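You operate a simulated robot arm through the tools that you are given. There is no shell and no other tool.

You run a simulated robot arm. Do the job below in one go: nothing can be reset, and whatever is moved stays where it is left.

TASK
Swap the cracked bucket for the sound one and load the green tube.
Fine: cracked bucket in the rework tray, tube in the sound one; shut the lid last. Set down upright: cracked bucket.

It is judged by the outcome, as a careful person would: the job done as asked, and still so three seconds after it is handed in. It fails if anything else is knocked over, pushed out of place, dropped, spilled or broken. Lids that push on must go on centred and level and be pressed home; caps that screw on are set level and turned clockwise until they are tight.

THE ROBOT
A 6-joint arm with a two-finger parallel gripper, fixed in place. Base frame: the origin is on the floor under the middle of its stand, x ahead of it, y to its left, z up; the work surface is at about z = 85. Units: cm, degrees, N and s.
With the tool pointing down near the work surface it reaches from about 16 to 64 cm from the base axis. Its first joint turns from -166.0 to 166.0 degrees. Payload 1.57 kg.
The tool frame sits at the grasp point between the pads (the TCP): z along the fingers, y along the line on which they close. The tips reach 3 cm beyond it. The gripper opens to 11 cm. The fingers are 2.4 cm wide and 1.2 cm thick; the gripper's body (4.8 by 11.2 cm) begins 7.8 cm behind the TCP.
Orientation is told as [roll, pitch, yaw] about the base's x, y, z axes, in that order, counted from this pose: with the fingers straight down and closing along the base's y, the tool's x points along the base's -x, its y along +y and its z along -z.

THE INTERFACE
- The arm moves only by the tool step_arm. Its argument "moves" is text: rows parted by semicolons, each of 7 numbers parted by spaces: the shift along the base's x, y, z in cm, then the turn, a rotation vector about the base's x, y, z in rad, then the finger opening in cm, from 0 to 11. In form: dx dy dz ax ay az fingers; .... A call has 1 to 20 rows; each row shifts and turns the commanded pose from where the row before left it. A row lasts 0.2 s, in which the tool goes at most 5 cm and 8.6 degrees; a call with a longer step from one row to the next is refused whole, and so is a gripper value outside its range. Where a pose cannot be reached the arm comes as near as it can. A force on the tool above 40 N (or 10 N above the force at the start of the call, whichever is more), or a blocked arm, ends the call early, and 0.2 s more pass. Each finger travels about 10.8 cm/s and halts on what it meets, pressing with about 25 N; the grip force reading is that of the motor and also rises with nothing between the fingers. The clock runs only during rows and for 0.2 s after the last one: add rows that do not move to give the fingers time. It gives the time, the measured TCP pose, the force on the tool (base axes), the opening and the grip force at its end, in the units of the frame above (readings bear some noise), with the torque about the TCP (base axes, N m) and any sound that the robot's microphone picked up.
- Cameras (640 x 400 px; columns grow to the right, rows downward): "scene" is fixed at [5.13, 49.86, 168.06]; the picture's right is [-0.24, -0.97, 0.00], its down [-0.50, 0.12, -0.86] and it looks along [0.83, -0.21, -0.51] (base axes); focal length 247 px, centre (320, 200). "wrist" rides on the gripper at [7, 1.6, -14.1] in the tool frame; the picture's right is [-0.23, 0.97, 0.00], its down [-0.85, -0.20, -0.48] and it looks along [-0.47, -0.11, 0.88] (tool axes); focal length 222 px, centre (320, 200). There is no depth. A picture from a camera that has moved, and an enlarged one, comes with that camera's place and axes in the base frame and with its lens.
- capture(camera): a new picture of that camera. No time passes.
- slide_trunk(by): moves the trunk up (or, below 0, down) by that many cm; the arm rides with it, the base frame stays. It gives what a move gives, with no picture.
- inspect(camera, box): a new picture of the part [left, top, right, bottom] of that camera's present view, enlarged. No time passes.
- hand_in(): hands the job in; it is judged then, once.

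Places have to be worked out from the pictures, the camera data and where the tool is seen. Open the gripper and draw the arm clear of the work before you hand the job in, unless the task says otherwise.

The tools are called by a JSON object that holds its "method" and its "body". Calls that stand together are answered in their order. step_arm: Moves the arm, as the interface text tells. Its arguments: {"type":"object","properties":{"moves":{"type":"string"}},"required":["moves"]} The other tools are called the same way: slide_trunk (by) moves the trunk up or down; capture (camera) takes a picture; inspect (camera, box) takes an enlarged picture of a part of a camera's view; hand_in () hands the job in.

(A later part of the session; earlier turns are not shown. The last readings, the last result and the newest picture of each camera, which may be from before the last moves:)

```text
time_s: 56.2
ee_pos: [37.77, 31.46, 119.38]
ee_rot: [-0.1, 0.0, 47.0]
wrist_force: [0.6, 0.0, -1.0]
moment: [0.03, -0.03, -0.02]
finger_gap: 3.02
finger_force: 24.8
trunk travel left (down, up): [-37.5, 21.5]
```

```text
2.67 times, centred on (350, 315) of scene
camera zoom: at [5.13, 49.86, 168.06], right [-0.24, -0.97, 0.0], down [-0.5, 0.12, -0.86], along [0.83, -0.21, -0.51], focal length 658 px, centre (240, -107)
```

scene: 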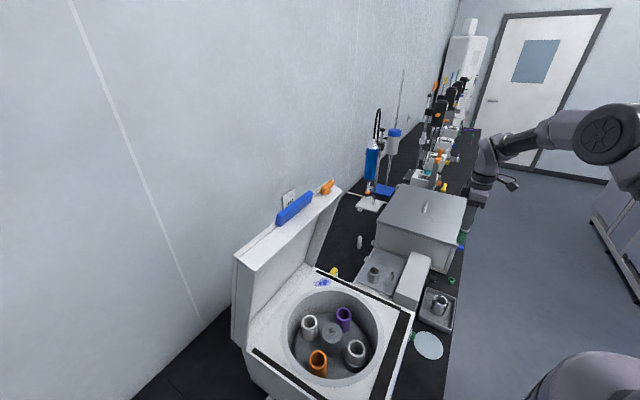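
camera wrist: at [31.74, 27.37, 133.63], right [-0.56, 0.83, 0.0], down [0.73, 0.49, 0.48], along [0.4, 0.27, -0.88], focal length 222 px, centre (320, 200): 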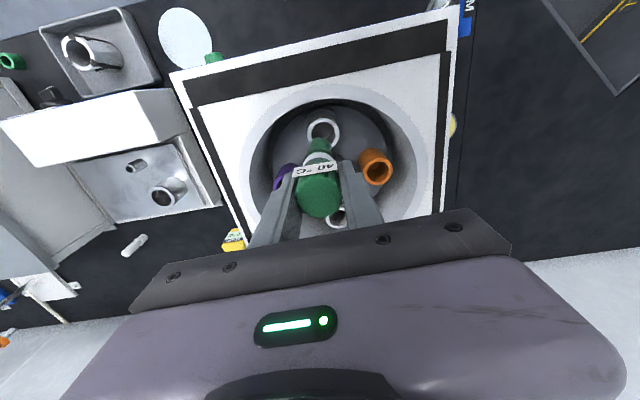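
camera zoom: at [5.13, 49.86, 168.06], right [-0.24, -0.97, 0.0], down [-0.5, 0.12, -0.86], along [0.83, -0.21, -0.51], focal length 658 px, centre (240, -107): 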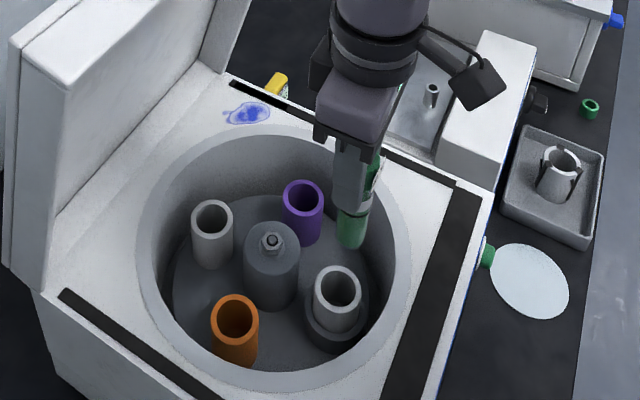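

The camera puts the TCP at (37.68, 31.41), and the bucket bore centre is offset about (-0.16, +0.47). I correct and lower until the tube's bottom is just above the rim.

{"method": "step_arm", "body": {"moves": "-0.16 0.47 -1 0 0 0 2; 0 0 -2.5 0 0 0 2; 0 0 -2.5 0 0 0 2; 0 0 -1 0 0 0 2; 0 0 0 0 0 0 2; 0 0 0 0 0 0 2"}}

{"method": "inspect", "body": {"camera": "wrist", "box": [240, 80, 400, 200]}}

{"method": "inspect", "body": {"camera": "scene", "box": [320, 290, 400, 380]}}

```text
time_s: 57.6
ee_pos: [37.5, 31.96, 112.24]
ee_rot: [0.1, 0.0, 47.1]
wrist_force: [0.4, 0.8, -0.8]
moment: [-0.01, 0.02, 0.04]
finger_gap: 3.04
finger_force: 24.3
trunk travel left (down, up): [-37.5, 21.5]
```

```text
3.33 times, centred on (320, 140) of wrist
camera zoom: at [31.43, 27.87, 126.53], right [-0.56, 0.83, 0.0], down [0.73, 0.49, 0.48], along [0.4, 0.27, -0.88], focal length 740 px, centre (320, 400)
```

zoom: 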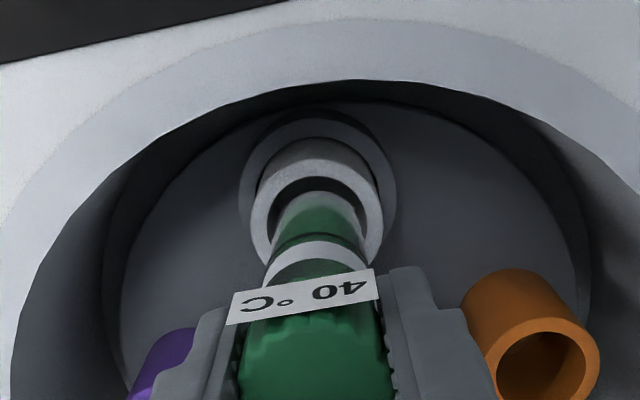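

```text
4.44 times, centred on (360, 335) of scene
camera zoom: at [5.13, 49.86, 168.06], right [-0.24, -0.97, 0.0], down [-0.5, 0.12, -0.86], along [0.83, -0.21, -0.51], focal length 1096 px, centre (142, -400)
```

zoom: 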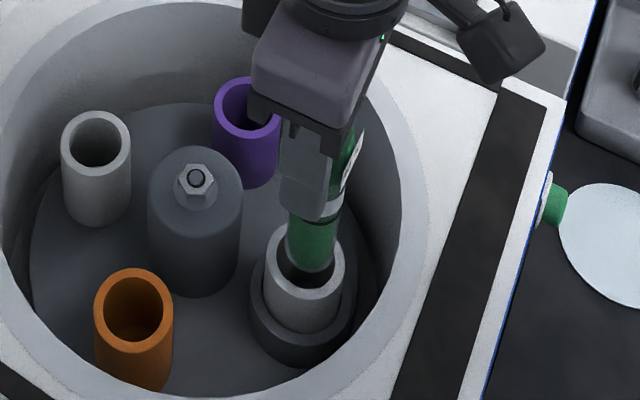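

Wrist view says aligned; I double-check with an enlarged scene view before inserting.

{"method": "inspect", "body": {"camera": "scene", "box": [340, 330, 375, 365]}}

{"method": "inspect", "body": {"camera": "wrist", "box": [290, 105, 350, 150]}}

```text
11.43 times, centred on (358, 348) of scene
camera zoom: at [5.13, 49.86, 168.06], right [-0.24, -0.97, 0.0], down [-0.5, 0.12, -0.86], along [0.83, -0.21, -0.51], focal length 2819 px, centre (-109, -1486)
```

zoom: 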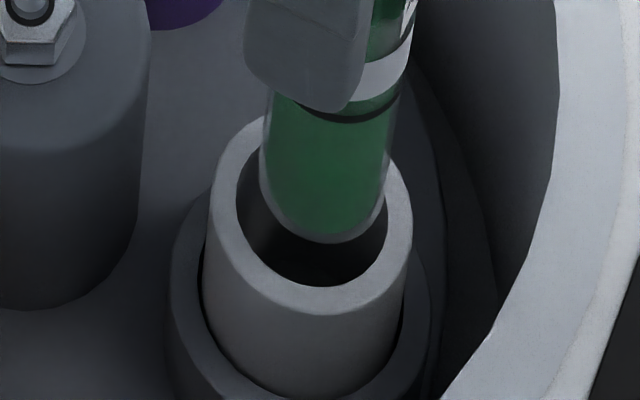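

```text
8.89 times, centred on (320, 128) of wrist
camera zoom: at [31.43, 27.87, 126.53], right [-0.56, 0.83, 0.0], down [0.73, 0.49, 0.48], along [0.4, 0.27, -0.88], focal length 1974 px, centre (320, 844)
```

zoom: 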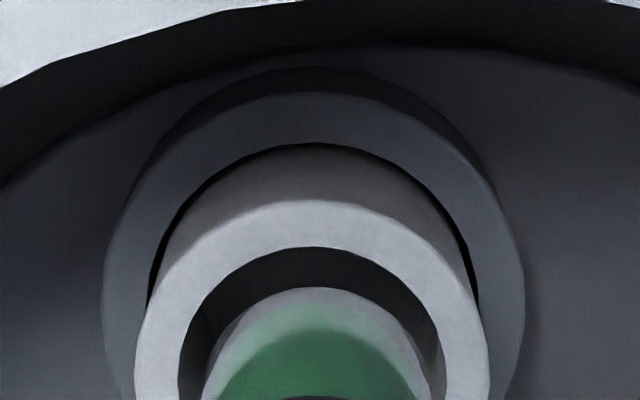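

Both views agree within about 2 mm and the bore clearance is about 2.7 mm each side. I trim slightly and lower gently into the bore, watching the force.

{"method": "step_arm", "body": {"moves": "-0.02 0.08 -0.4 0 0 0 2; 0 0 -0.4 0 0 0 2; 0 0 -0.4 0 0 0 2; 0 0 -0.4 0 0 0 2; 0 0 0 0 0 0 2"}}

{"method": "inspect", "body": {"camera": "scene", "box": [340, 330, 375, 365]}}

{"method": "inspect", "body": {"camera": "wrist", "box": [290, 105, 350, 150]}}

```text
time_s: 58.8
ee_pos: [37.64, 31.98, 110.81]
ee_rot: [0.0, 0.0, 47.1]
wrist_force: [-0.5, 0.0, -0.2]
moment: [0.02, -0.03, 0.0]
finger_gap: 3.02
finger_force: 25.0
trunk travel left (down, up): [-37.5, 21.5]
```

```text
11.43 times, centred on (358, 348) of scene
camera zoom: at [5.13, 49.86, 168.06], right [-0.24, -0.97, 0.0], down [-0.5, 0.12, -0.86], along [0.83, -0.21, -0.51], focal length 2819 px, centre (-109, -1486)
```

zoom: 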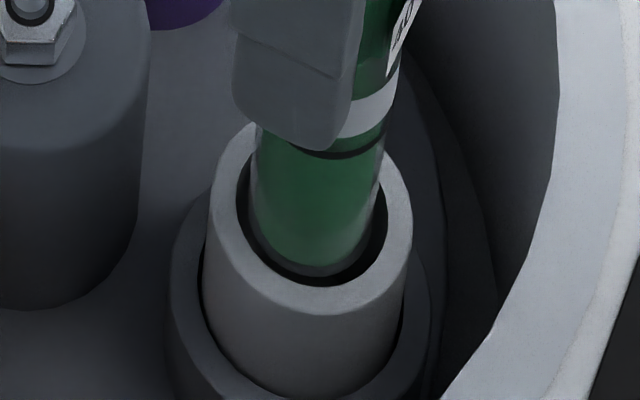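

```text
8.89 times, centred on (320, 128) of wrist
camera zoom: at [31.51, 28.0, 125.04], right [-0.56, 0.83, 0.0], down [0.73, 0.49, 0.48], along [0.4, 0.27, -0.88], focal length 1974 px, centre (320, 844)
```

zoom: 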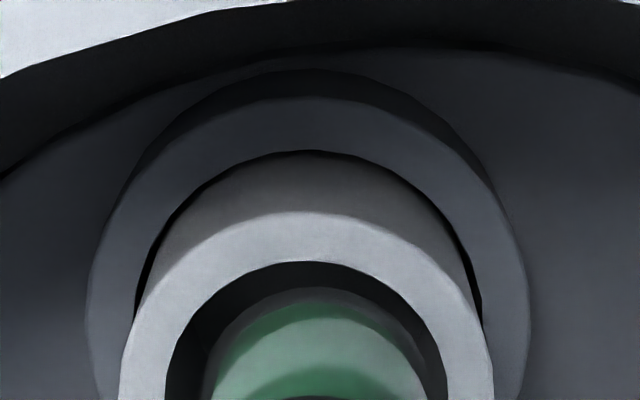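

The tube's end has entered the bore with no contact. I trim 0.05 cm and continue down.

{"method": "step_arm", "body": {"moves": "0.04 -0.06 -0.6 0 0 0 2; 0 0 -0.7 0 0 0 2; 0 0 -0.7 0 0 0 2; 0 0 -0.7 0 0 0 2; 0 0 -0.6 0 0 0 2; 0 0 0 0 0 0 2"}}

{"method": "inspect", "body": {"camera": "scene", "box": [330, 315, 385, 370]}}

{"method": "inspect", "body": {"camera": "wrist", "box": [260, 105, 380, 195]}}

```text
time_s: 60.2
ee_pos: [37.55, 32.11, 107.6]
ee_rot: [0.0, 0.0, 47.1]
wrist_force: [-1.1, -0.6, 0.0]
moment: [-0.02, 0.01, -0.03]
finger_gap: 3.05
finger_force: 24.8
trunk travel left (down, up): [-37.5, 21.5]
```

```text
7.27 times, centred on (358, 342) of scene
camera zoom: at [5.13, 49.86, 168.06], right [-0.24, -0.97, 0.0], down [-0.5, 0.12, -0.86], along [0.83, -0.21, -0.51], focal length 1794 px, centre (47, -836)
```

zoom: 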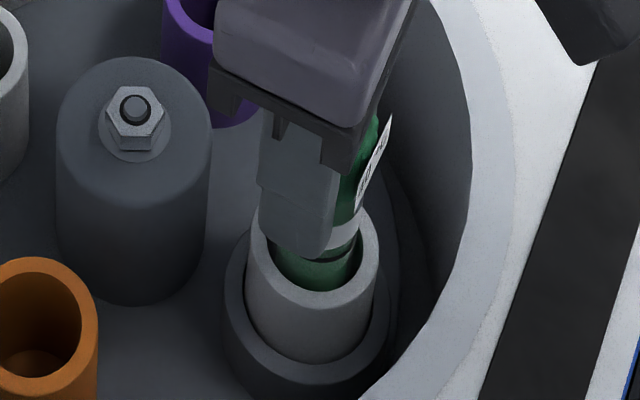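

```text
4.44 times, centred on (320, 150) of wrist
camera zoom: at [31.48, 27.99, 121.78], right [-0.56, 0.83, 0.0], down [0.73, 0.49, 0.48], along [0.4, 0.27, -0.88], focal length 987 px, centre (320, 422)
```

zoom: 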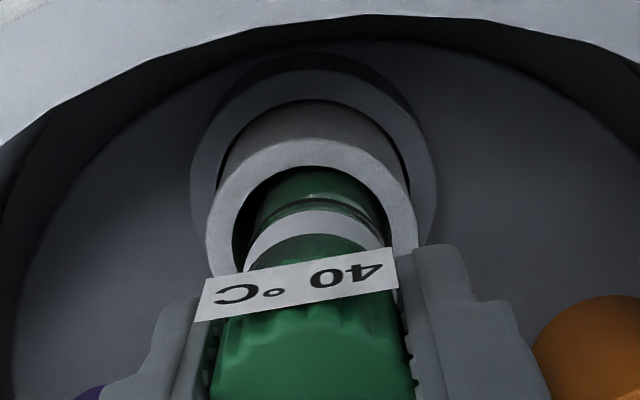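

Still no contact; the tube is sliding in cleanly. I continue down to the bucket floor in small steps.

{"method": "step_arm", "body": {"moves": "0.03 -0.05 -0.5 0 0 0 2; 0 0 -0.4 0 0 0 2; 0 0 -0.3 0 0 0 2; 0 0 -0.2 0 0 0 2; 0 0 0 0 0 0 2"}}

```text
time_s: 61.4
ee_pos: [37.61, 31.95, 106.18]
ee_rot: [0.0, 0.0, 47.1]
wrist_force: [-0.3, -0.2, -1.0]
moment: [0.0, -0.03, 0.01]
finger_gap: 3.06
finger_force: 24.9
trunk travel left (down, up): [-37.5, 21.5]
```

{"method": "step_arm", "body": {"moves": "0 0 -0.2 0 0 0 2; 0 0 -0.15 0 0 0 2; 0 0 0 0 0 0 2"}}

{"method": "inspect", "body": {"camera": "scene", "box": [330, 315, 385, 370]}}

```text
time_s: 62.2
ee_pos: [37.73, 31.98, 105.71]
ee_rot: [0.0, 0.1, 47.1]
wrist_force: [0.2, 0.4, -0.7]
moment: [0.01, 0.01, -0.01]
finger_gap: 3.04
finger_force: 25.2
trunk travel left (down, up): [-37.5, 21.5]
```

```text
7.27 times, centred on (358, 342) of scene
camera zoom: at [5.13, 49.86, 168.06], right [-0.24, -0.97, 0.0], down [-0.5, 0.12, -0.86], along [0.83, -0.21, -0.51], focal length 1794 px, centre (47, -836)
```

zoom: 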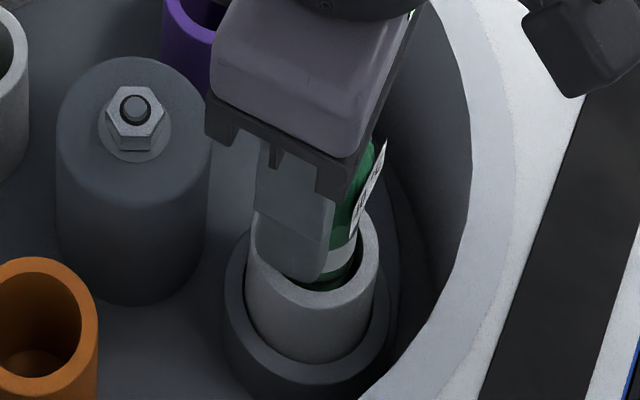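

{"method": "step_arm", "body": {"moves": "0 0 -0.15 0 0 0 2; 0 0 -0.15 0 0 0 2; 0 0 0 0 0 0 2"}}

{"method": "inspect", "body": {"camera": "wrist", "box": [260, 105, 380, 195]}}

```text
time_s: 63.0
ee_pos: [37.81, 32.07, 105.55]
ee_rot: [0.0, 0.1, 47.0]
wrist_force: [0.1, 4.5, -1.9]
moment: [0.46, -0.05, -0.01]
finger_gap: 2.99
finger_force: 24.9
trunk travel left (down, up): [-37.5, 21.5]
```

```text
4.44 times, centred on (320, 150) of wrist
camera zoom: at [31.59, 27.91, 119.7], right [-0.56, 0.83, 0.0], down [0.73, 0.49, 0.48], along [0.4, 0.27, -0.88], focal length 987 px, centre (320, 422)
```

zoom: 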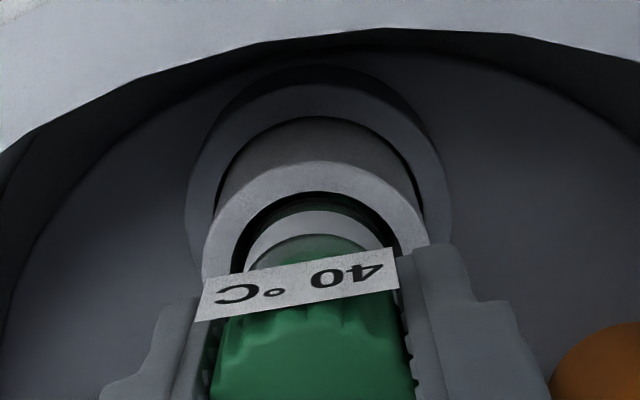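

A 4.5 N sideways force with its moment arm at the tube's foot says the bottom is touching the -y side of the bore. I shift 0.12 cm in +y and re-read.

{"method": "step_arm", "body": {"moves": "0 0.1 0 0 0 0 2; 0 0 0 0 0 0 2; 0 0 0 0 0 0 2"}}

{"method": "inspect", "body": {"camera": "scene", "box": [335, 325, 375, 365]}}

```text
time_s: 63.8
ee_pos: [37.51, 32.0, 105.45]
ee_rot: [0.0, -0.1, 47.1]
wrist_force: [-0.7, 0.3, -0.8]
moment: [-0.01, 0.04, -0.01]
finger_gap: 3.05
finger_force: 24.8
trunk travel left (down, up): [-37.5, 21.5]
```

```text
10.00 times, centred on (355, 345) of scene
camera zoom: at [5.13, 49.86, 168.06], right [-0.24, -0.97, 0.0], down [-0.5, 0.12, -0.86], along [0.83, -0.21, -0.51], focal length 2466 px, centre (-30, -1250)
```

zoom: 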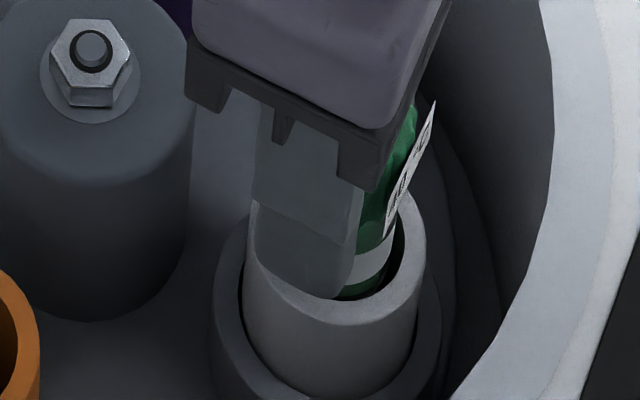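

The side load is gone. I continue down for floor contact.

{"method": "step_arm", "body": {"moves": "0 0 -0.15 0 0 0 2; 0 0 -0.15 0 0 0 2; 0 0 0 0 0 0 2"}}

```text
time_s: 64.6
ee_pos: [37.62, 32.0, 105.28]
ee_rot: [0.0, -0.2, 47.1]
wrist_force: [2.4, -1.0, 17.9]
moment: [-0.14, -0.17, 0.01]
finger_gap: 3.03
finger_force: 25.1
trunk travel left (down, up): [-37.5, 21.5]
```

Floor contact at 18 N: the tube stands in the bucket. I ease 0.1 cm up to relax the load, then open gradually.

{"method": "step_arm", "body": {"moves": "0 0 0.12 0 0 0 2; 0 0 0 0 0 0 2"}}

{"method": "step_arm", "body": {"moves": "0 0 0 0 0 0 3.2; 0 0 0 0 0 0 3.8; 0 0 0 0 0 0 4.6; 0 0 0 0 0 0 5.4; 0 0 0 0 0 0 5.8; 0 0 0 0 0 0 5.8"}}

{"method": "inspect", "body": {"camera": "wrist", "box": [240, 105, 400, 225]}}

{"method": "inspect", "body": {"camera": "scene", "box": [330, 305, 390, 365]}}

```text
time_s: 65.2
ee_pos: [37.69, 32.01, 105.31]
ee_rot: [0.0, -0.1, 47.1]
wrist_force: [2.6, -3.2, 15.1]
moment: [-0.23, -0.14, 0.07]
finger_gap: 3.02
finger_force: 25.4
trunk travel left (down, up): [-37.5, 21.5]
```

```text
time_s: 66.6
ee_pos: [37.76, 32.09, 105.22]
ee_rot: [0.0, 0.0, 47.2]
wrist_force: [-0.4, -0.1, 0.6]
moment: [0.0, 0.0, -0.01]
finger_gap: 5.79
finger_force: 0.1
trunk travel left (down, up): [-37.5, 21.5]
```

```text
3.33 times, centred on (320, 165) of wrist
camera zoom: at [31.59, 28.03, 119.48], right [-0.56, 0.83, 0.0], down [0.73, 0.49, 0.48], along [0.4, 0.27, -0.88], focal length 740 px, centre (320, 317)
```

zoom: 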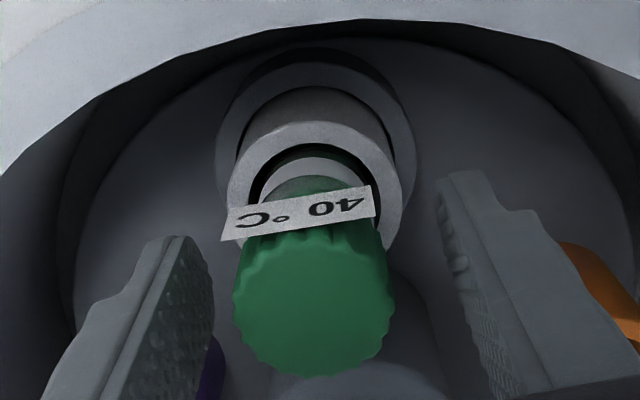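

```text
6.67 times, centred on (360, 335) of scene
camera zoom: at [5.13, 49.86, 168.06], right [-0.24, -0.97, 0.0], down [-0.5, 0.12, -0.86], along [0.83, -0.21, -0.51], focal length 1644 px, centre (53, -700)
```

zoom: 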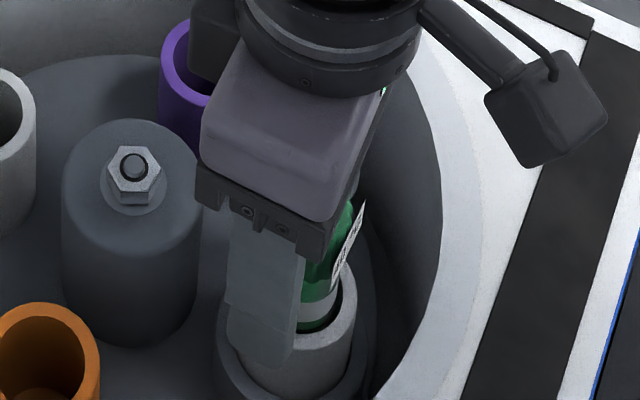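

The tube is released and standing in the sound bucket. I rise straight up clear of it and then take stock of the scene and the lid.

{"method": "step_arm", "body": {"moves": "0 0 0.8 0 0 0 5.8; 0 0 2.5 0 0 0 5.8; 0 0 4 0 0 0 5.8; 0 0 4 0 0 0 5.8; 0 0 4 0 0 0 5.8; -2 -2 2 0 0 0 5.8; -2.5 -2.5 2 0 0 0 5.8; -2.5 -2.5 2 0 0 0 5.8; -2.5 -2.5 2 0 0 0 5.8; -2.5 -2.5 2 0 0 0 5.8; 0 0 0 0 0 0 5.8"}}

{"method": "capture", "body": {"camera": "wrist"}}

{"method": "capture", "body": {"camera": "scene"}}

{"method": "inspect", "body": {"camera": "scene", "box": [280, 270, 400, 390]}}

```text
time_s: 69.0
ee_pos: [25.6, 20.27, 130.59]
ee_rot: [0.1, 0.3, 47.1]
wrist_force: [0.6, -0.5, -0.1]
moment: [-0.05, 0.02, 0.02]
finger_gap: 5.8
finger_force: 0.0
trunk travel left (down, up): [-37.5, 21.5]
```

```text
taken
camera wrist: at [19.53, 16.26, 144.83], right [-0.56, 0.83, 0.0], down [0.73, 0.49, 0.47], along [0.39, 0.26, -0.88], focal length 222 px, centre (320, 200)
```

wrist: 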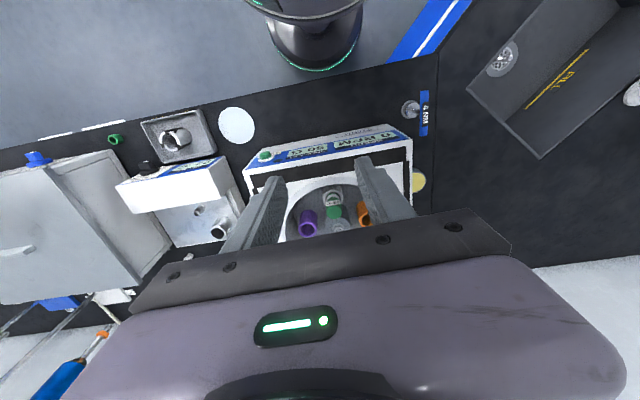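

```text
taken
```

scene: 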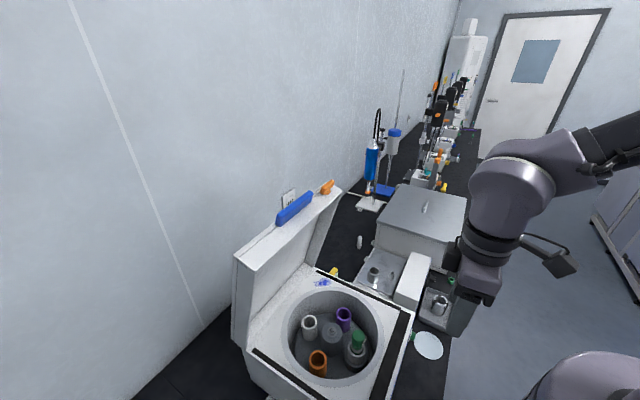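

```text
3.33 times, centred on (340, 330) of scene
camera zoom: at [5.13, 49.86, 168.06], right [-0.24, -0.97, 0.0], down [-0.5, 0.12, -0.86], along [0.83, -0.21, -0.51], focal length 822 px, centre (253, -233)
```

zoom: 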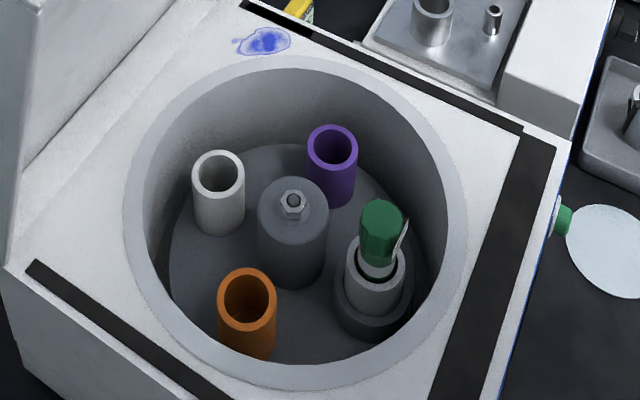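

The tube stands in the sound bucket in the rotor. Next is the lid: I tilt the tool about 45° forward here, in free space, so the wrist camera can look at the open lid and handle.

{"method": "step_arm", "body": {"moves": "0 0 0 0.096 -0.0892 0 4; 0 0 0 0.096 -0.0892 0 3; 0 0 0 0.096 -0.0892 0 2; 0 0 0 0.096 -0.0892 0 1; 0 0 0 0.096 -0.0892 0 1; 0 0 0 0.096 -0.0892 0 1; 0 0 0 0 0 0 1"}}

{"method": "capture", "body": {"camera": "wrist"}}

{"method": "capture", "body": {"camera": "scene"}}

```text
time_s: 70.6
ee_pos: [31.22, 24.55, 135.74]
ee_rot: [0.3, -42.9, 47.3]
wrist_force: [-0.1, 0.0, -0.7]
moment: [0.0, -0.01, 0.01]
finger_gap: 1.0
finger_force: 0.1
out of reach, approached as far as the arm can: row 4, 5, 6
trunk travel left (down, up): [-37.5, 21.5]
```

```text
taken
camera wrist: at [19.88, 14.66, 141.57], right [-0.6, 0.78, 0.16], down [0.35, 0.08, 0.93], along [0.72, 0.62, -0.33], focal length 222 px, centre (320, 200)
```

wrist: 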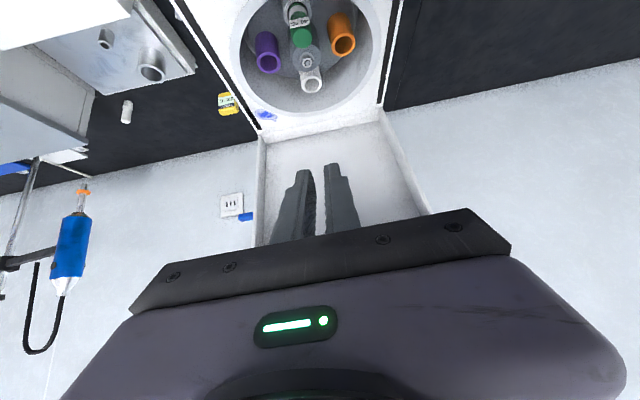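

```text
taken
```

scene: 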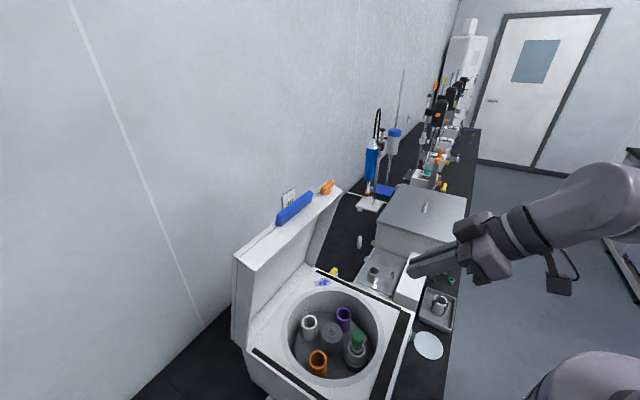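

The view confirms the bowl contents but the gripper hides the lid's top edge. I return the tool to vertical while rising, and raise the trunk so I can look down on the lid edge from above.

{"method": "step_arm", "body": {"moves": "0 0 2 -0.096 0.0892 0 1; 0 0 2 -0.096 0.0892 0 1; 0 0 2 -0.096 0.0892 0 1; 0 0 2 -0.096 0.0892 0 1; 0 0 2 -0.096 0.0892 0 1; 0 0 2 -0.096 0.0892 0 1; 0 0 0 0 0 0 1"}}

{"method": "slide_trunk", "body": {"by": 15}}

{"method": "capture", "body": {"camera": "scene"}}

```text
time_s: 72.2
ee_pos: [31.07, 24.97, 147.44]
ee_rot: [-0.1, 0.0, 47.1]
wrist_force: [-0.5, -0.6, -0.1]
moment: [-0.01, -0.02, -0.06]
finger_gap: 0.99
finger_force: 0.2
out of reach, approached as far as the arm can: row 1
trunk travel left (down, up): [-37.5, 21.5]
```

```text
time_s: 74.0
ee_pos: [31.08, 25.07, 162.38]
ee_rot: [0.0, -0.1, 47.2]
wrist_force: [-0.1, 0.9, 0.3]
moment: [0.03, 0.03, -0.01]
finger_gap: 1.0
finger_force: 0.1
trunk travel left (down, up): [-52.5, 6.5]
```

```text
taken
```

scene: 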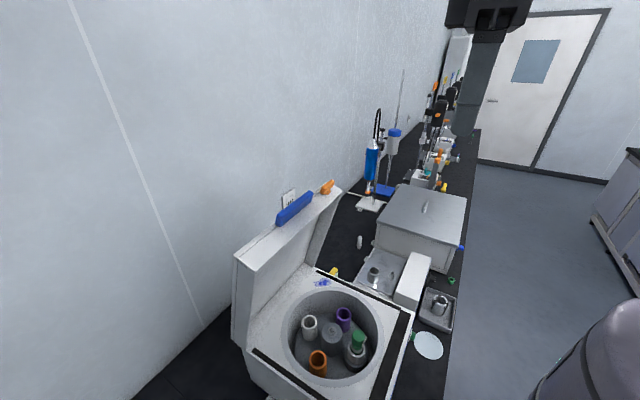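

The TCP is at (31, 25, 162), well above everything. I move over the bowl at this height to look down on the lid's free edge.

{"method": "step_arm", "body": {"moves": "2.5 2.75 0.6 0 0 0 1; 2.5 2.75 0.6 0 0 0 1; 2.5 2.75 0.6 0 0 0 1; 2.5 2.75 0.6 0 0 0 1; 0 0 0 0 0 0 1"}}

{"method": "capture", "body": {"camera": "wrist"}}

{"method": "capture", "body": {"camera": "scene"}}

```text
time_s: 75.2
ee_pos: [40.93, 35.92, 165.01]
ee_rot: [0.0, -0.1, 47.0]
wrist_force: [-0.2, -0.8, -0.4]
moment: [0.02, -0.02, -0.03]
finger_gap: 0.99
finger_force: 0.1
trunk travel left (down, up): [-52.5, 6.5]
```

```text
taken
camera wrist: at [34.86, 31.79, 179.29], right [-0.56, 0.83, 0.0], down [0.73, 0.49, 0.48], along [0.4, 0.27, -0.88], focal length 222 px, centre (320, 200)
```

wrist: 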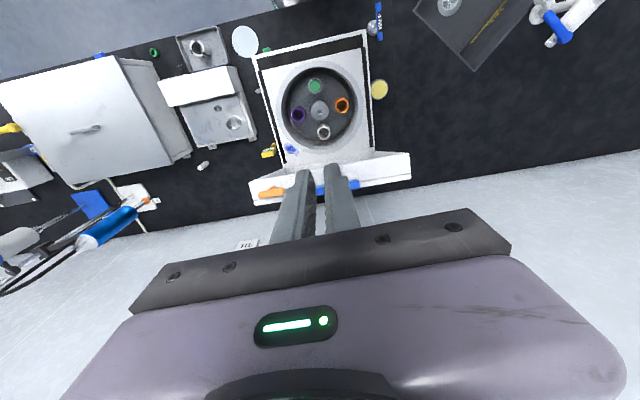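

```text
taken
```

scene: 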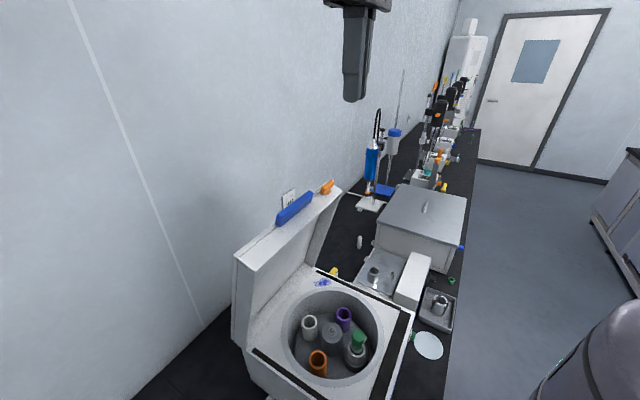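

Now the lid's free edge is in view from above. I zoom in on it.

{"method": "inspect", "body": {"camera": "wrist", "box": [230, 120, 430, 230]}}

{"method": "inspect", "body": {"camera": "scene", "box": [225, 175, 350, 290]}}

{"method": "inspect", "body": {"camera": "scene", "box": [260, 170, 350, 230]}}

```text
3.20 times, centred on (330, 175) of wrist
camera zoom: at [34.86, 31.79, 179.29], right [-0.56, 0.83, 0.0], down [0.73, 0.49, 0.48], along [0.4, 0.27, -0.88], focal length 711 px, centre (288, 280)
```

zoom: 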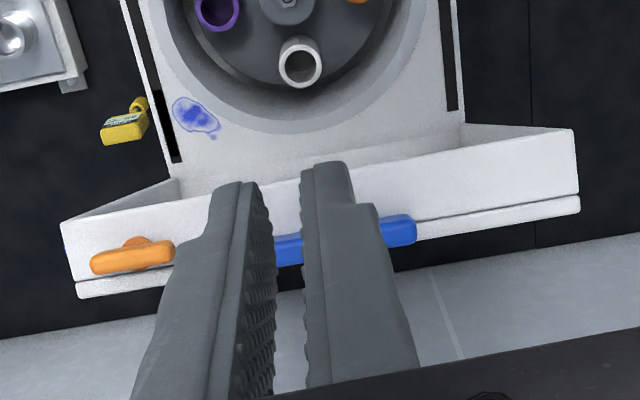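

```text
3.48 times, centred on (288, 232) of scene
camera zoom: at [5.13, 49.86, 168.06], right [-0.24, -0.97, 0.0], down [-0.5, 0.12, -0.86], along [0.83, -0.21, -0.51], focal length 858 px, centre (433, 87)
```

zoom: 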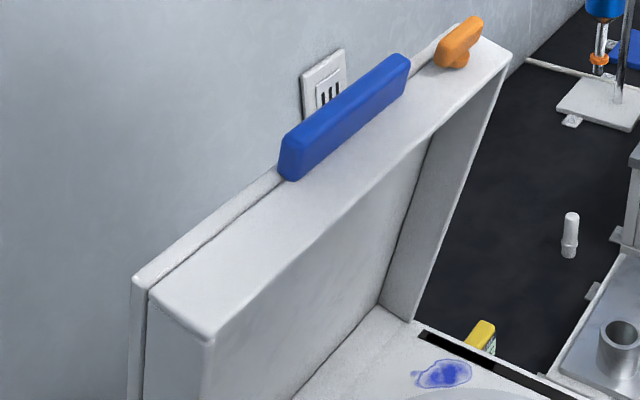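

```text
6.67 times, centred on (305, 200) of scene
camera zoom: at [5.13, 49.86, 168.06], right [-0.24, -0.97, 0.0], down [-0.5, 0.12, -0.86], along [0.83, -0.21, -0.51], focal length 1644 px, centre (420, 200)
```

zoom: 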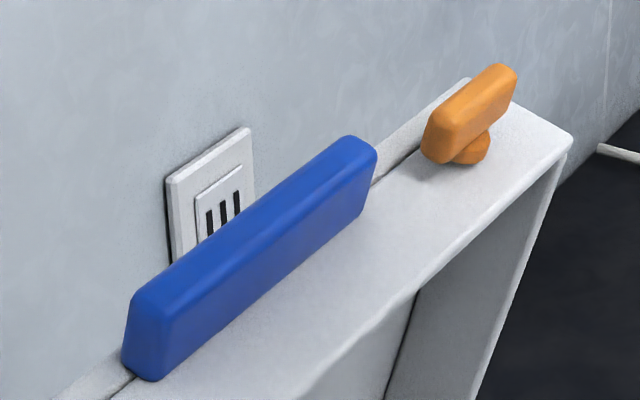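

Triangulating the lid: its back outer edge is at e2≈68 cm out from the base and z≈138, leaning about 16° forward. The hinge is near 73 cm out at z≈105, and the wall is far behind. I'll close the fingers, tilt the tool 35° forward and shift left of the blue handle, all high above the lid.

{"method": "step_arm", "body": {"moves": "0 0 0 0 0 -0.045 0; 0 0 0 0.0857 -0.0871 0 0; 0 0 0 0.0857 -0.0871 0 0; 0 0 0 0.0857 -0.0871 0 0; 0 0 0 0.0857 -0.0871 0 0; 0 0 0 0.0857 -0.0871 0 0; -2.1 2.14 0 0 0 0 0; -2.1 2.14 0 0 0 0 0; -2.1 2.14 0 0 0 0 0; 0 0 0 0 0 0 0"}}

{"method": "capture", "body": {"camera": "wrist"}}

{"method": "capture", "body": {"camera": "scene"}}

```text
time_s: 77.3
ee_pos: [34.74, 42.21, 164.7]
ee_rot: [0.1, -35.1, 44.5]
wrist_force: [0.3, -0.5, -0.5]
moment: [0.02, 0.03, -0.02]
finger_gap: 0.0
finger_force: 20.8
trunk travel left (down, up): [-52.5, 6.5]
```

```text
taken
camera wrist: at [23.67, 33.61, 172.48], right [-0.55, 0.82, 0.13], down [0.44, 0.16, 0.88], along [0.71, 0.54, -0.45], focal length 222 px, centre (320, 200)
```

wrist: 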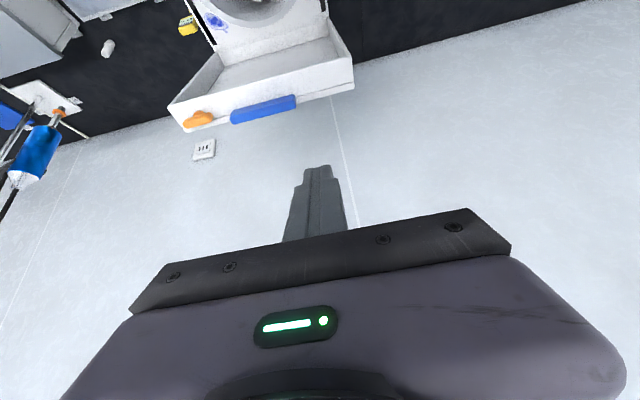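

```text
taken
```

scene: 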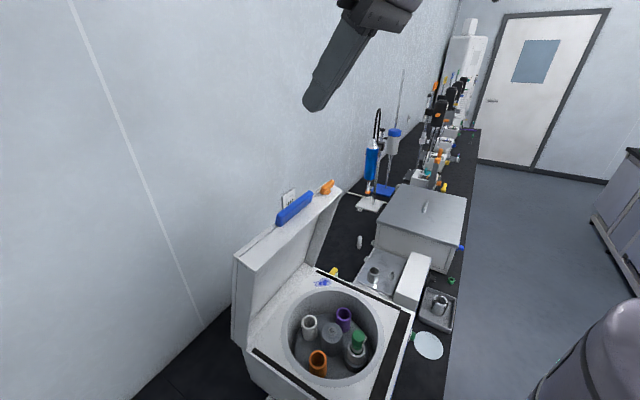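

Now the wrist view shows the whole lid edge. I zoom in to refine its coordinates.

{"method": "inspect", "body": {"camera": "wrist", "box": [150, 0, 390, 150]}}

```text
2.67 times, centred on (270, 75) of wrist
camera zoom: at [23.67, 33.61, 172.48], right [-0.55, 0.82, 0.13], down [0.44, 0.16, 0.88], along [0.71, 0.54, -0.45], focal length 592 px, centre (453, 533)
```

zoom: 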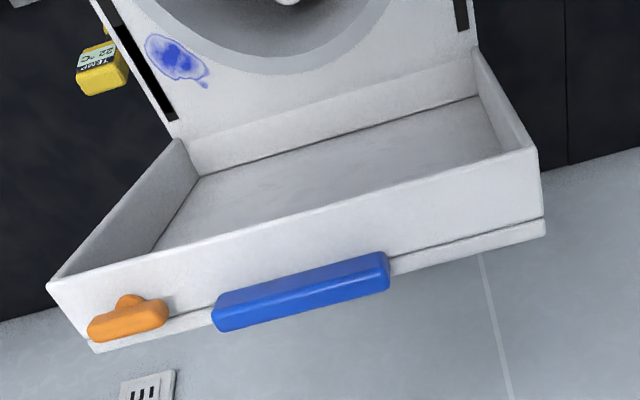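

The two views agree: the outer back edge runs from (62.5, 33.6) to (39.5, 56.8) at z≈138. I move out past the lid at this height first, then descend behind it, staying 5 cm behind the back edge.

{"method": "step_arm", "body": {"moves": "3.1 3.5 0 0 0 0 0; 3.3 3.25 0 0 0 0 0; 3.3 3.25 0 0 0 0 0; 3.3 3.25 0 0 0 0 0; 0 0 -4 0 0 0 0; 0 0 -4 0 0 0 0; 0 0 -4 0 0 0 0; 0 0 -4 0 0 0 0; 0 0 0 0 0 0 0"}}

{"method": "capture", "body": {"camera": "wrist"}}

{"method": "capture", "body": {"camera": "scene"}}

```text
time_s: 79.3
ee_pos: [48.11, 55.53, 148.8]
ee_rot: [0.0, -35.0, 44.5]
wrist_force: [-0.3, 0.0, 0.4]
moment: [-0.01, 0.01, -0.01]
finger_gap: 0.0
finger_force: 21.6
trunk travel left (down, up): [-52.5, 6.5]
```

```text
taken
camera wrist: at [37.07, 46.96, 156.52], right [-0.55, 0.82, 0.13], down [0.44, 0.16, 0.88], along [0.71, 0.54, -0.45], focal length 222 px, centre (320, 200)
```

wrist: 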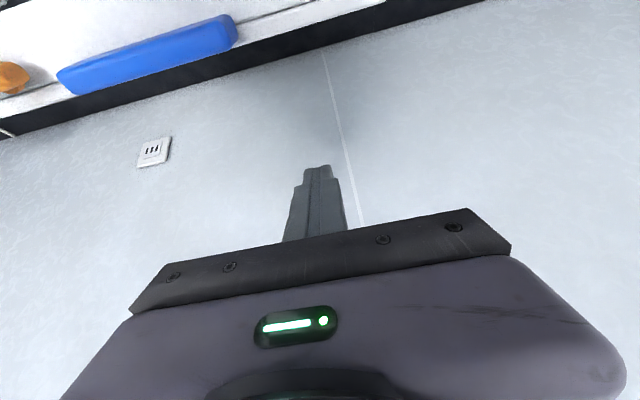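

```text
taken
```

scene: 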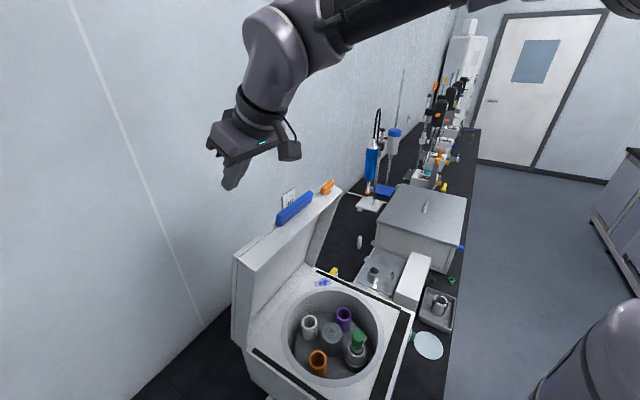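

I'm 5 cm behind the lid's back edge with everything clear. I lower the fingers to just below the edge height.

{"method": "step_arm", "body": {"moves": "0 0 -3 0 0 0 0; 0 0 -3 0 0 0 0; 0 0 -2.5 0 0 0 0; 0 0 -1.5 0 0 0 0; 0 0 0 0 0 0 0"}}

{"method": "capture", "body": {"camera": "wrist"}}

{"method": "inspect", "body": {"camera": "scene", "box": [180, 130, 350, 260]}}

```text
time_s: 80.5
ee_pos: [47.69, 55.85, 138.77]
ee_rot: [0.0, -35.0, 44.4]
wrist_force: [0.4, -0.2, 1.6]
moment: [0.01, 0.01, 0.0]
finger_gap: 0.0
finger_force: 21.4
trunk travel left (down, up): [-52.5, 6.5]
```

```text
taken
camera wrist: at [36.64, 47.17, 146.54], right [-0.55, 0.82, 0.13], down [0.44, 0.16, 0.88], along [0.71, 0.54, -0.45], focal length 222 px, centre (320, 200)
```

wrist: 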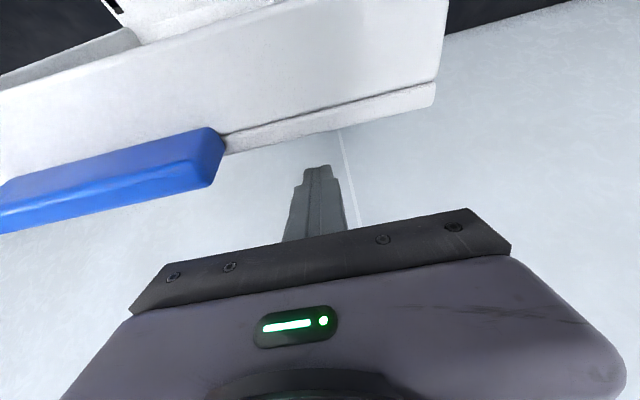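

```text
3.08 times, centred on (265, 195) of scene
camera zoom: at [5.13, 49.86, 168.06], right [-0.24, -0.97, 0.0], down [-0.5, 0.12, -0.86], along [0.83, -0.21, -0.51], focal length 759 px, centre (489, 215)
```

zoom: 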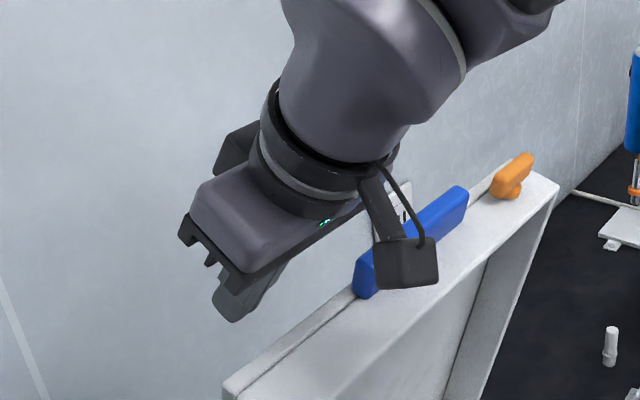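

The fingers are behind the back edge with about 2.5 cm of overlap. I pull toward the robot, gently, to make contact.

{"method": "step_arm", "body": {"moves": "-1.07 -1.05 0 0 0 0 0; -1.07 -1.05 0 0 0 0 0; -0.36 -0.35 0 0 0 0 0; -0.36 -0.35 0 0 0 0 0; -0.36 -0.35 0 0 0 0 0; 0 0 0 0 0 0 0"}}

{"method": "capture", "body": {"camera": "wrist"}}

{"method": "inspect", "body": {"camera": "scene", "box": [180, 130, 350, 260]}}

```text
time_s: 82.0
ee_pos: [44.56, 52.56, 138.68]
ee_rot: [0.1, -35.0, 44.5]
wrist_force: [0.7, 1.2, 1.8]
moment: [-0.02, 0.01, 0.02]
finger_gap: 0.0
finger_force: 21.0
trunk travel left (down, up): [-52.5, 6.5]
```

```text
taken
camera wrist: at [33.47, 43.96, 146.44], right [-0.55, 0.82, 0.13], down [0.44, 0.16, 0.88], along [0.71, 0.54, -0.45], focal length 222 px, centre (320, 200)
```

wrist: 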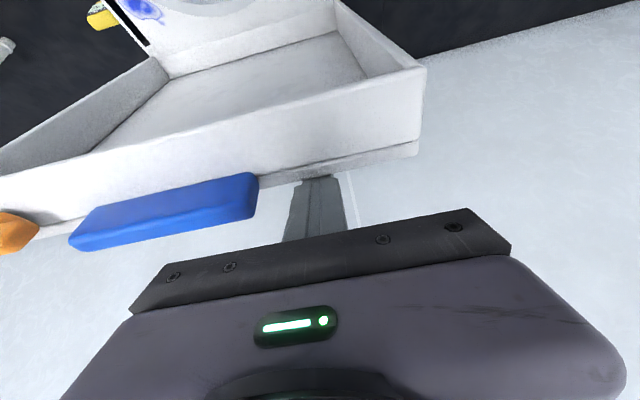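

```text
3.08 times, centred on (265, 195) of scene
camera zoom: at [5.13, 49.86, 168.06], right [-0.24, -0.97, 0.0], down [-0.5, 0.12, -0.86], along [0.83, -0.21, -0.51], focal length 759 px, centre (489, 215)
```

zoom: 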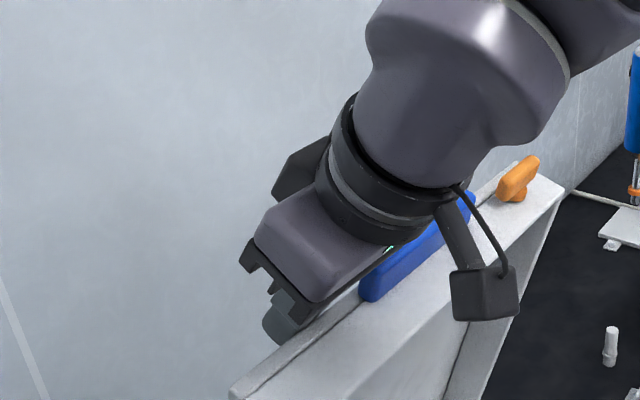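

The lid is already following with only 1–2 N, so the hinge moves freely under the hook. I continue along the closing arc slowly.

{"method": "step_arm", "body": {"moves": "-1.087 -1.069 -0.4 0 0 0 0; -1.087 -1.069 -0.4 0 0 0 0; -1.087 -1.069 -0.4 0 0 0 0; -1.087 -1.069 -0.4 0 0 0 0; 0 0 0 0 0 0 0"}}

{"method": "capture", "body": {"camera": "wrist"}}

{"method": "inspect", "body": {"camera": "scene", "box": [180, 130, 400, 400]}}

```text
time_s: 83.2
ee_pos: [40.05, 48.36, 137.1]
ee_rot: [-0.1, -35.1, 44.5]
wrist_force: [0.2, 0.4, 0.7]
moment: [-0.04, 0.04, -0.03]
finger_gap: 0.0
finger_force: 21.2
trunk travel left (down, up): [-52.5, 6.5]
```

```text
taken
camera wrist: at [29.03, 39.74, 144.8], right [-0.55, 0.82, 0.13], down [0.44, 0.16, 0.88], along [0.71, 0.54, -0.45], focal length 222 px, centre (320, 200)
```

wrist: 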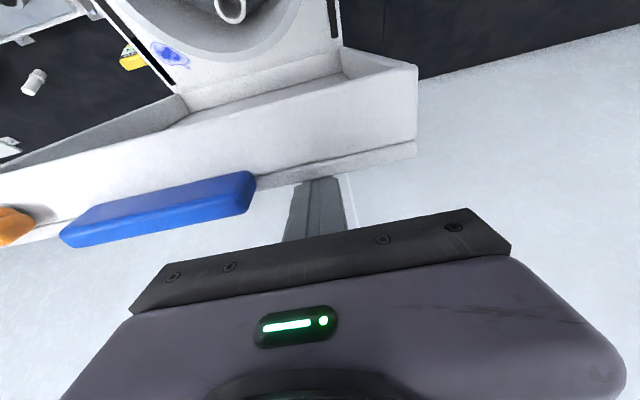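

```text
1.48 times, centred on (290, 265) of scene
camera zoom: at [5.13, 49.86, 168.06], right [-0.24, -0.97, 0.0], down [-0.5, 0.12, -0.86], along [0.83, -0.21, -0.51], focal length 365 px, centre (364, 104)
```

zoom: 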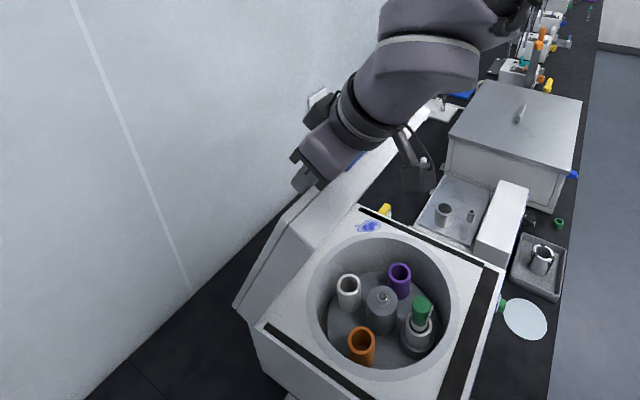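

The lid follows smoothly at under 1 N. I continue the arc down.

{"method": "step_arm", "body": {"moves": "-1.569 -1.542 -0.9 0 0 0 0; -1.426 -1.402 -1.0 0 0 0 0; -1.925 -1.893 -1.6 0 0 0 0; -1.854 -1.823 -1.9 0 0 0 0; -1.426 -1.402 -1.8 0 0 0 0; -1.283 -1.262 -1.9 0 0 0 0; 0 0 0 0 0 0 0"}}

{"method": "capture", "body": {"camera": "wrist"}}

{"method": "inspect", "body": {"camera": "scene", "box": [180, 130, 400, 400]}}

```text
time_s: 84.8
ee_pos: [30.58, 39.02, 128.05]
ee_rot: [-0.4, -34.8, 44.5]
wrist_force: [-0.2, 0.1, 0.3]
moment: [-0.01, -0.02, 0.0]
finger_gap: 0.0
finger_force: 21.3
trunk travel left (down, up): [-52.5, 6.5]
```

```text
taken
camera wrist: at [19.48, 30.6, 135.77], right [-0.55, 0.83, 0.12], down [0.44, 0.16, 0.88], along [0.71, 0.54, -0.45], focal length 222 px, centre (320, 200)
```

wrist: 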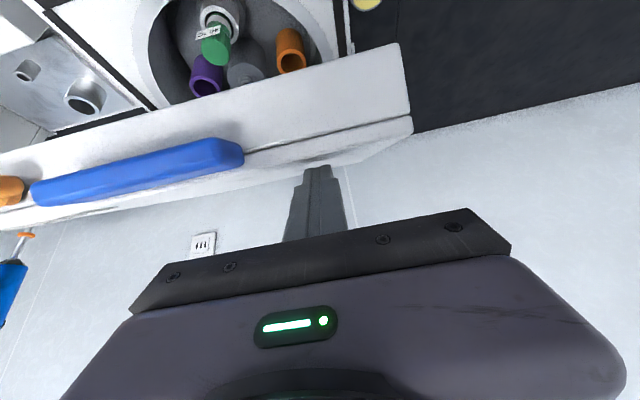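

```text
1.48 times, centred on (290, 265) of scene
camera zoom: at [5.13, 49.86, 168.06], right [-0.24, -0.97, 0.0], down [-0.5, 0.12, -0.86], along [0.83, -0.21, -0.51], focal length 365 px, centre (364, 104)
```

zoom: 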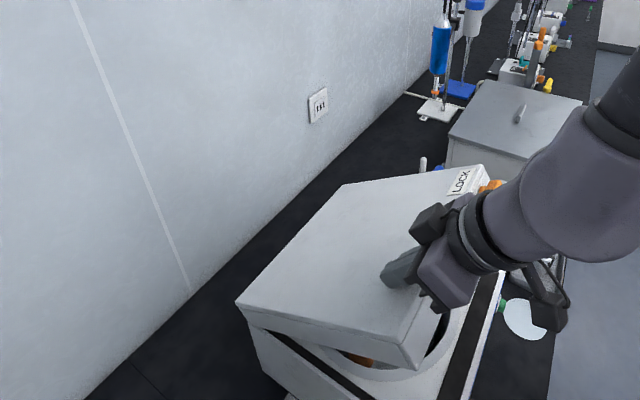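

The lid is past 45° and follows without load. The tube cap (top z≈106) will sit under the lid's hollow (ceiling near z≈108). I continue the arc downward slowly.

{"method": "step_arm", "body": {"moves": "-1.112 -1.094 -2.05 0 0 0 0; -1.07 -1.05 -2.3 0 0 0 0; -0.856 -0.841 -2.4 0 0 0 0; -0.784 -0.771 -2.4 0 0 0 0; 0 0 0 0 0 0 0"}}

{"method": "capture", "body": {"camera": "wrist"}}

{"method": "inspect", "body": {"camera": "scene", "box": [220, 200, 440, 400]}}

```text
time_s: 86.0
ee_pos: [24.54, 39.64, 121.71]
ee_rot: [-0.6, -34.8, 44.5]
wrist_force: [0.8, 0.2, -0.1]
moment: [-0.03, 0.03, 0.02]
finger_gap: 0.01
finger_force: 21.3
out of reach, approached as far as the arm can: row 1, 2, 3, 4
trunk travel left (down, up): [-52.5, 6.5]
```

```text
taken
camera wrist: at [13.49, 31.2, 129.47], right [-0.55, 0.83, 0.12], down [0.44, 0.16, 0.88], along [0.71, 0.54, -0.45], focal length 222 px, centre (320, 200)
```

wrist: 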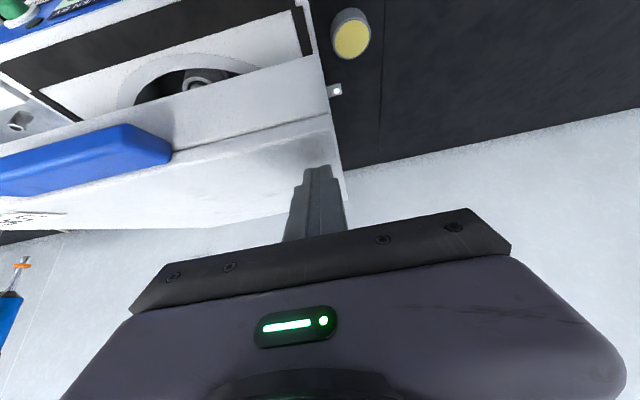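

```text
2.00 times, centred on (330, 300) of scene
camera zoom: at [5.13, 49.86, 168.06], right [-0.24, -0.97, 0.0], down [-0.5, 0.12, -0.86], along [0.83, -0.21, -0.51], focal length 493 px, centre (300, 0)
```

zoom: 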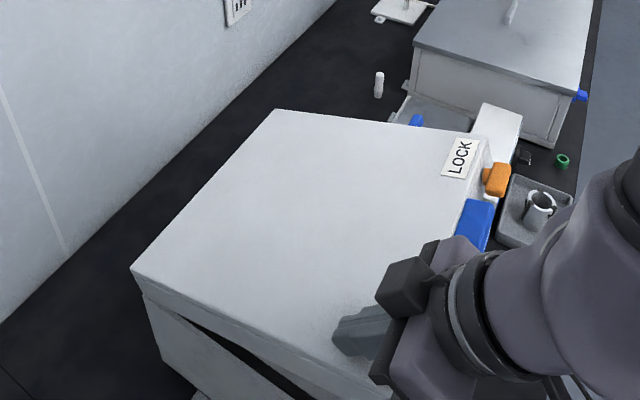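

The arm reached its inner limit and slid left along the lid, which is now about 15–20° from shut. I withdraw upward, set the tool back to vertical, and check whether the lid stays.

{"method": "step_arm", "body": {"moves": "0 0 2 0 0 0 0; 0 0 3.5 0 0 0 0; 0 0 4 0 0 0 0; 0 0 4 0 0 0 0; 0 0 0 -0.0857 0.0871 0 0; 0 0 0 -0.0857 0.0871 0 0; 0 0 0 -0.0857 0.0871 0 0; 0 0 0 -0.0857 0.0871 0 0; 0 0 0 -0.0857 0.0871 0 0; 0 0 0 0 0 0 0"}}

{"method": "capture", "body": {"camera": "wrist"}}

{"method": "capture", "body": {"camera": "scene"}}

```text
time_s: 88.2
ee_pos: [25.73, 38.93, 135.03]
ee_rot: [-2.7, -8.3, 44.6]
wrist_force: [-0.4, -0.4, -0.4]
moment: [0.01, -0.03, 0.02]
finger_gap: 0.0
finger_force: 21.6
out of reach, approached as far as the arm can: row 6, 7
trunk travel left (down, up): [-52.5, 6.5]
```

```text
taken
camera wrist: at [17.58, 34.25, 148.06], right [-0.52, 0.86, -0.01], down [0.68, 0.41, 0.61], along [0.52, 0.31, -0.79], focal length 222 px, centre (320, 200)
```

wrist: 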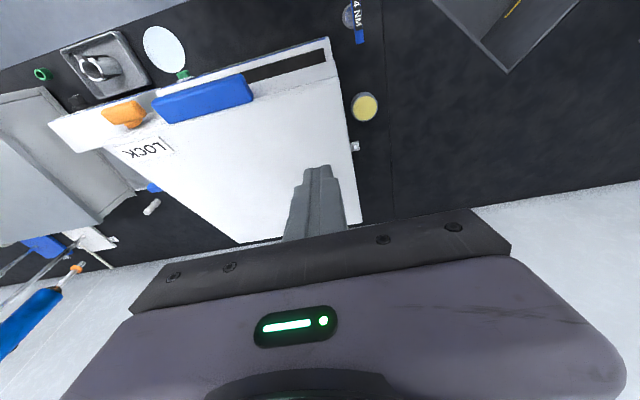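

```text
taken
```

scene: 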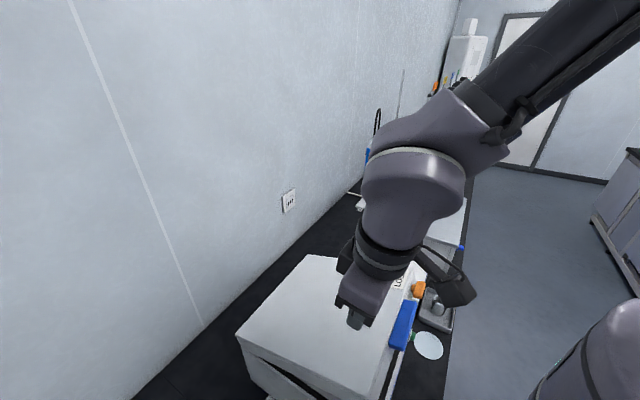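

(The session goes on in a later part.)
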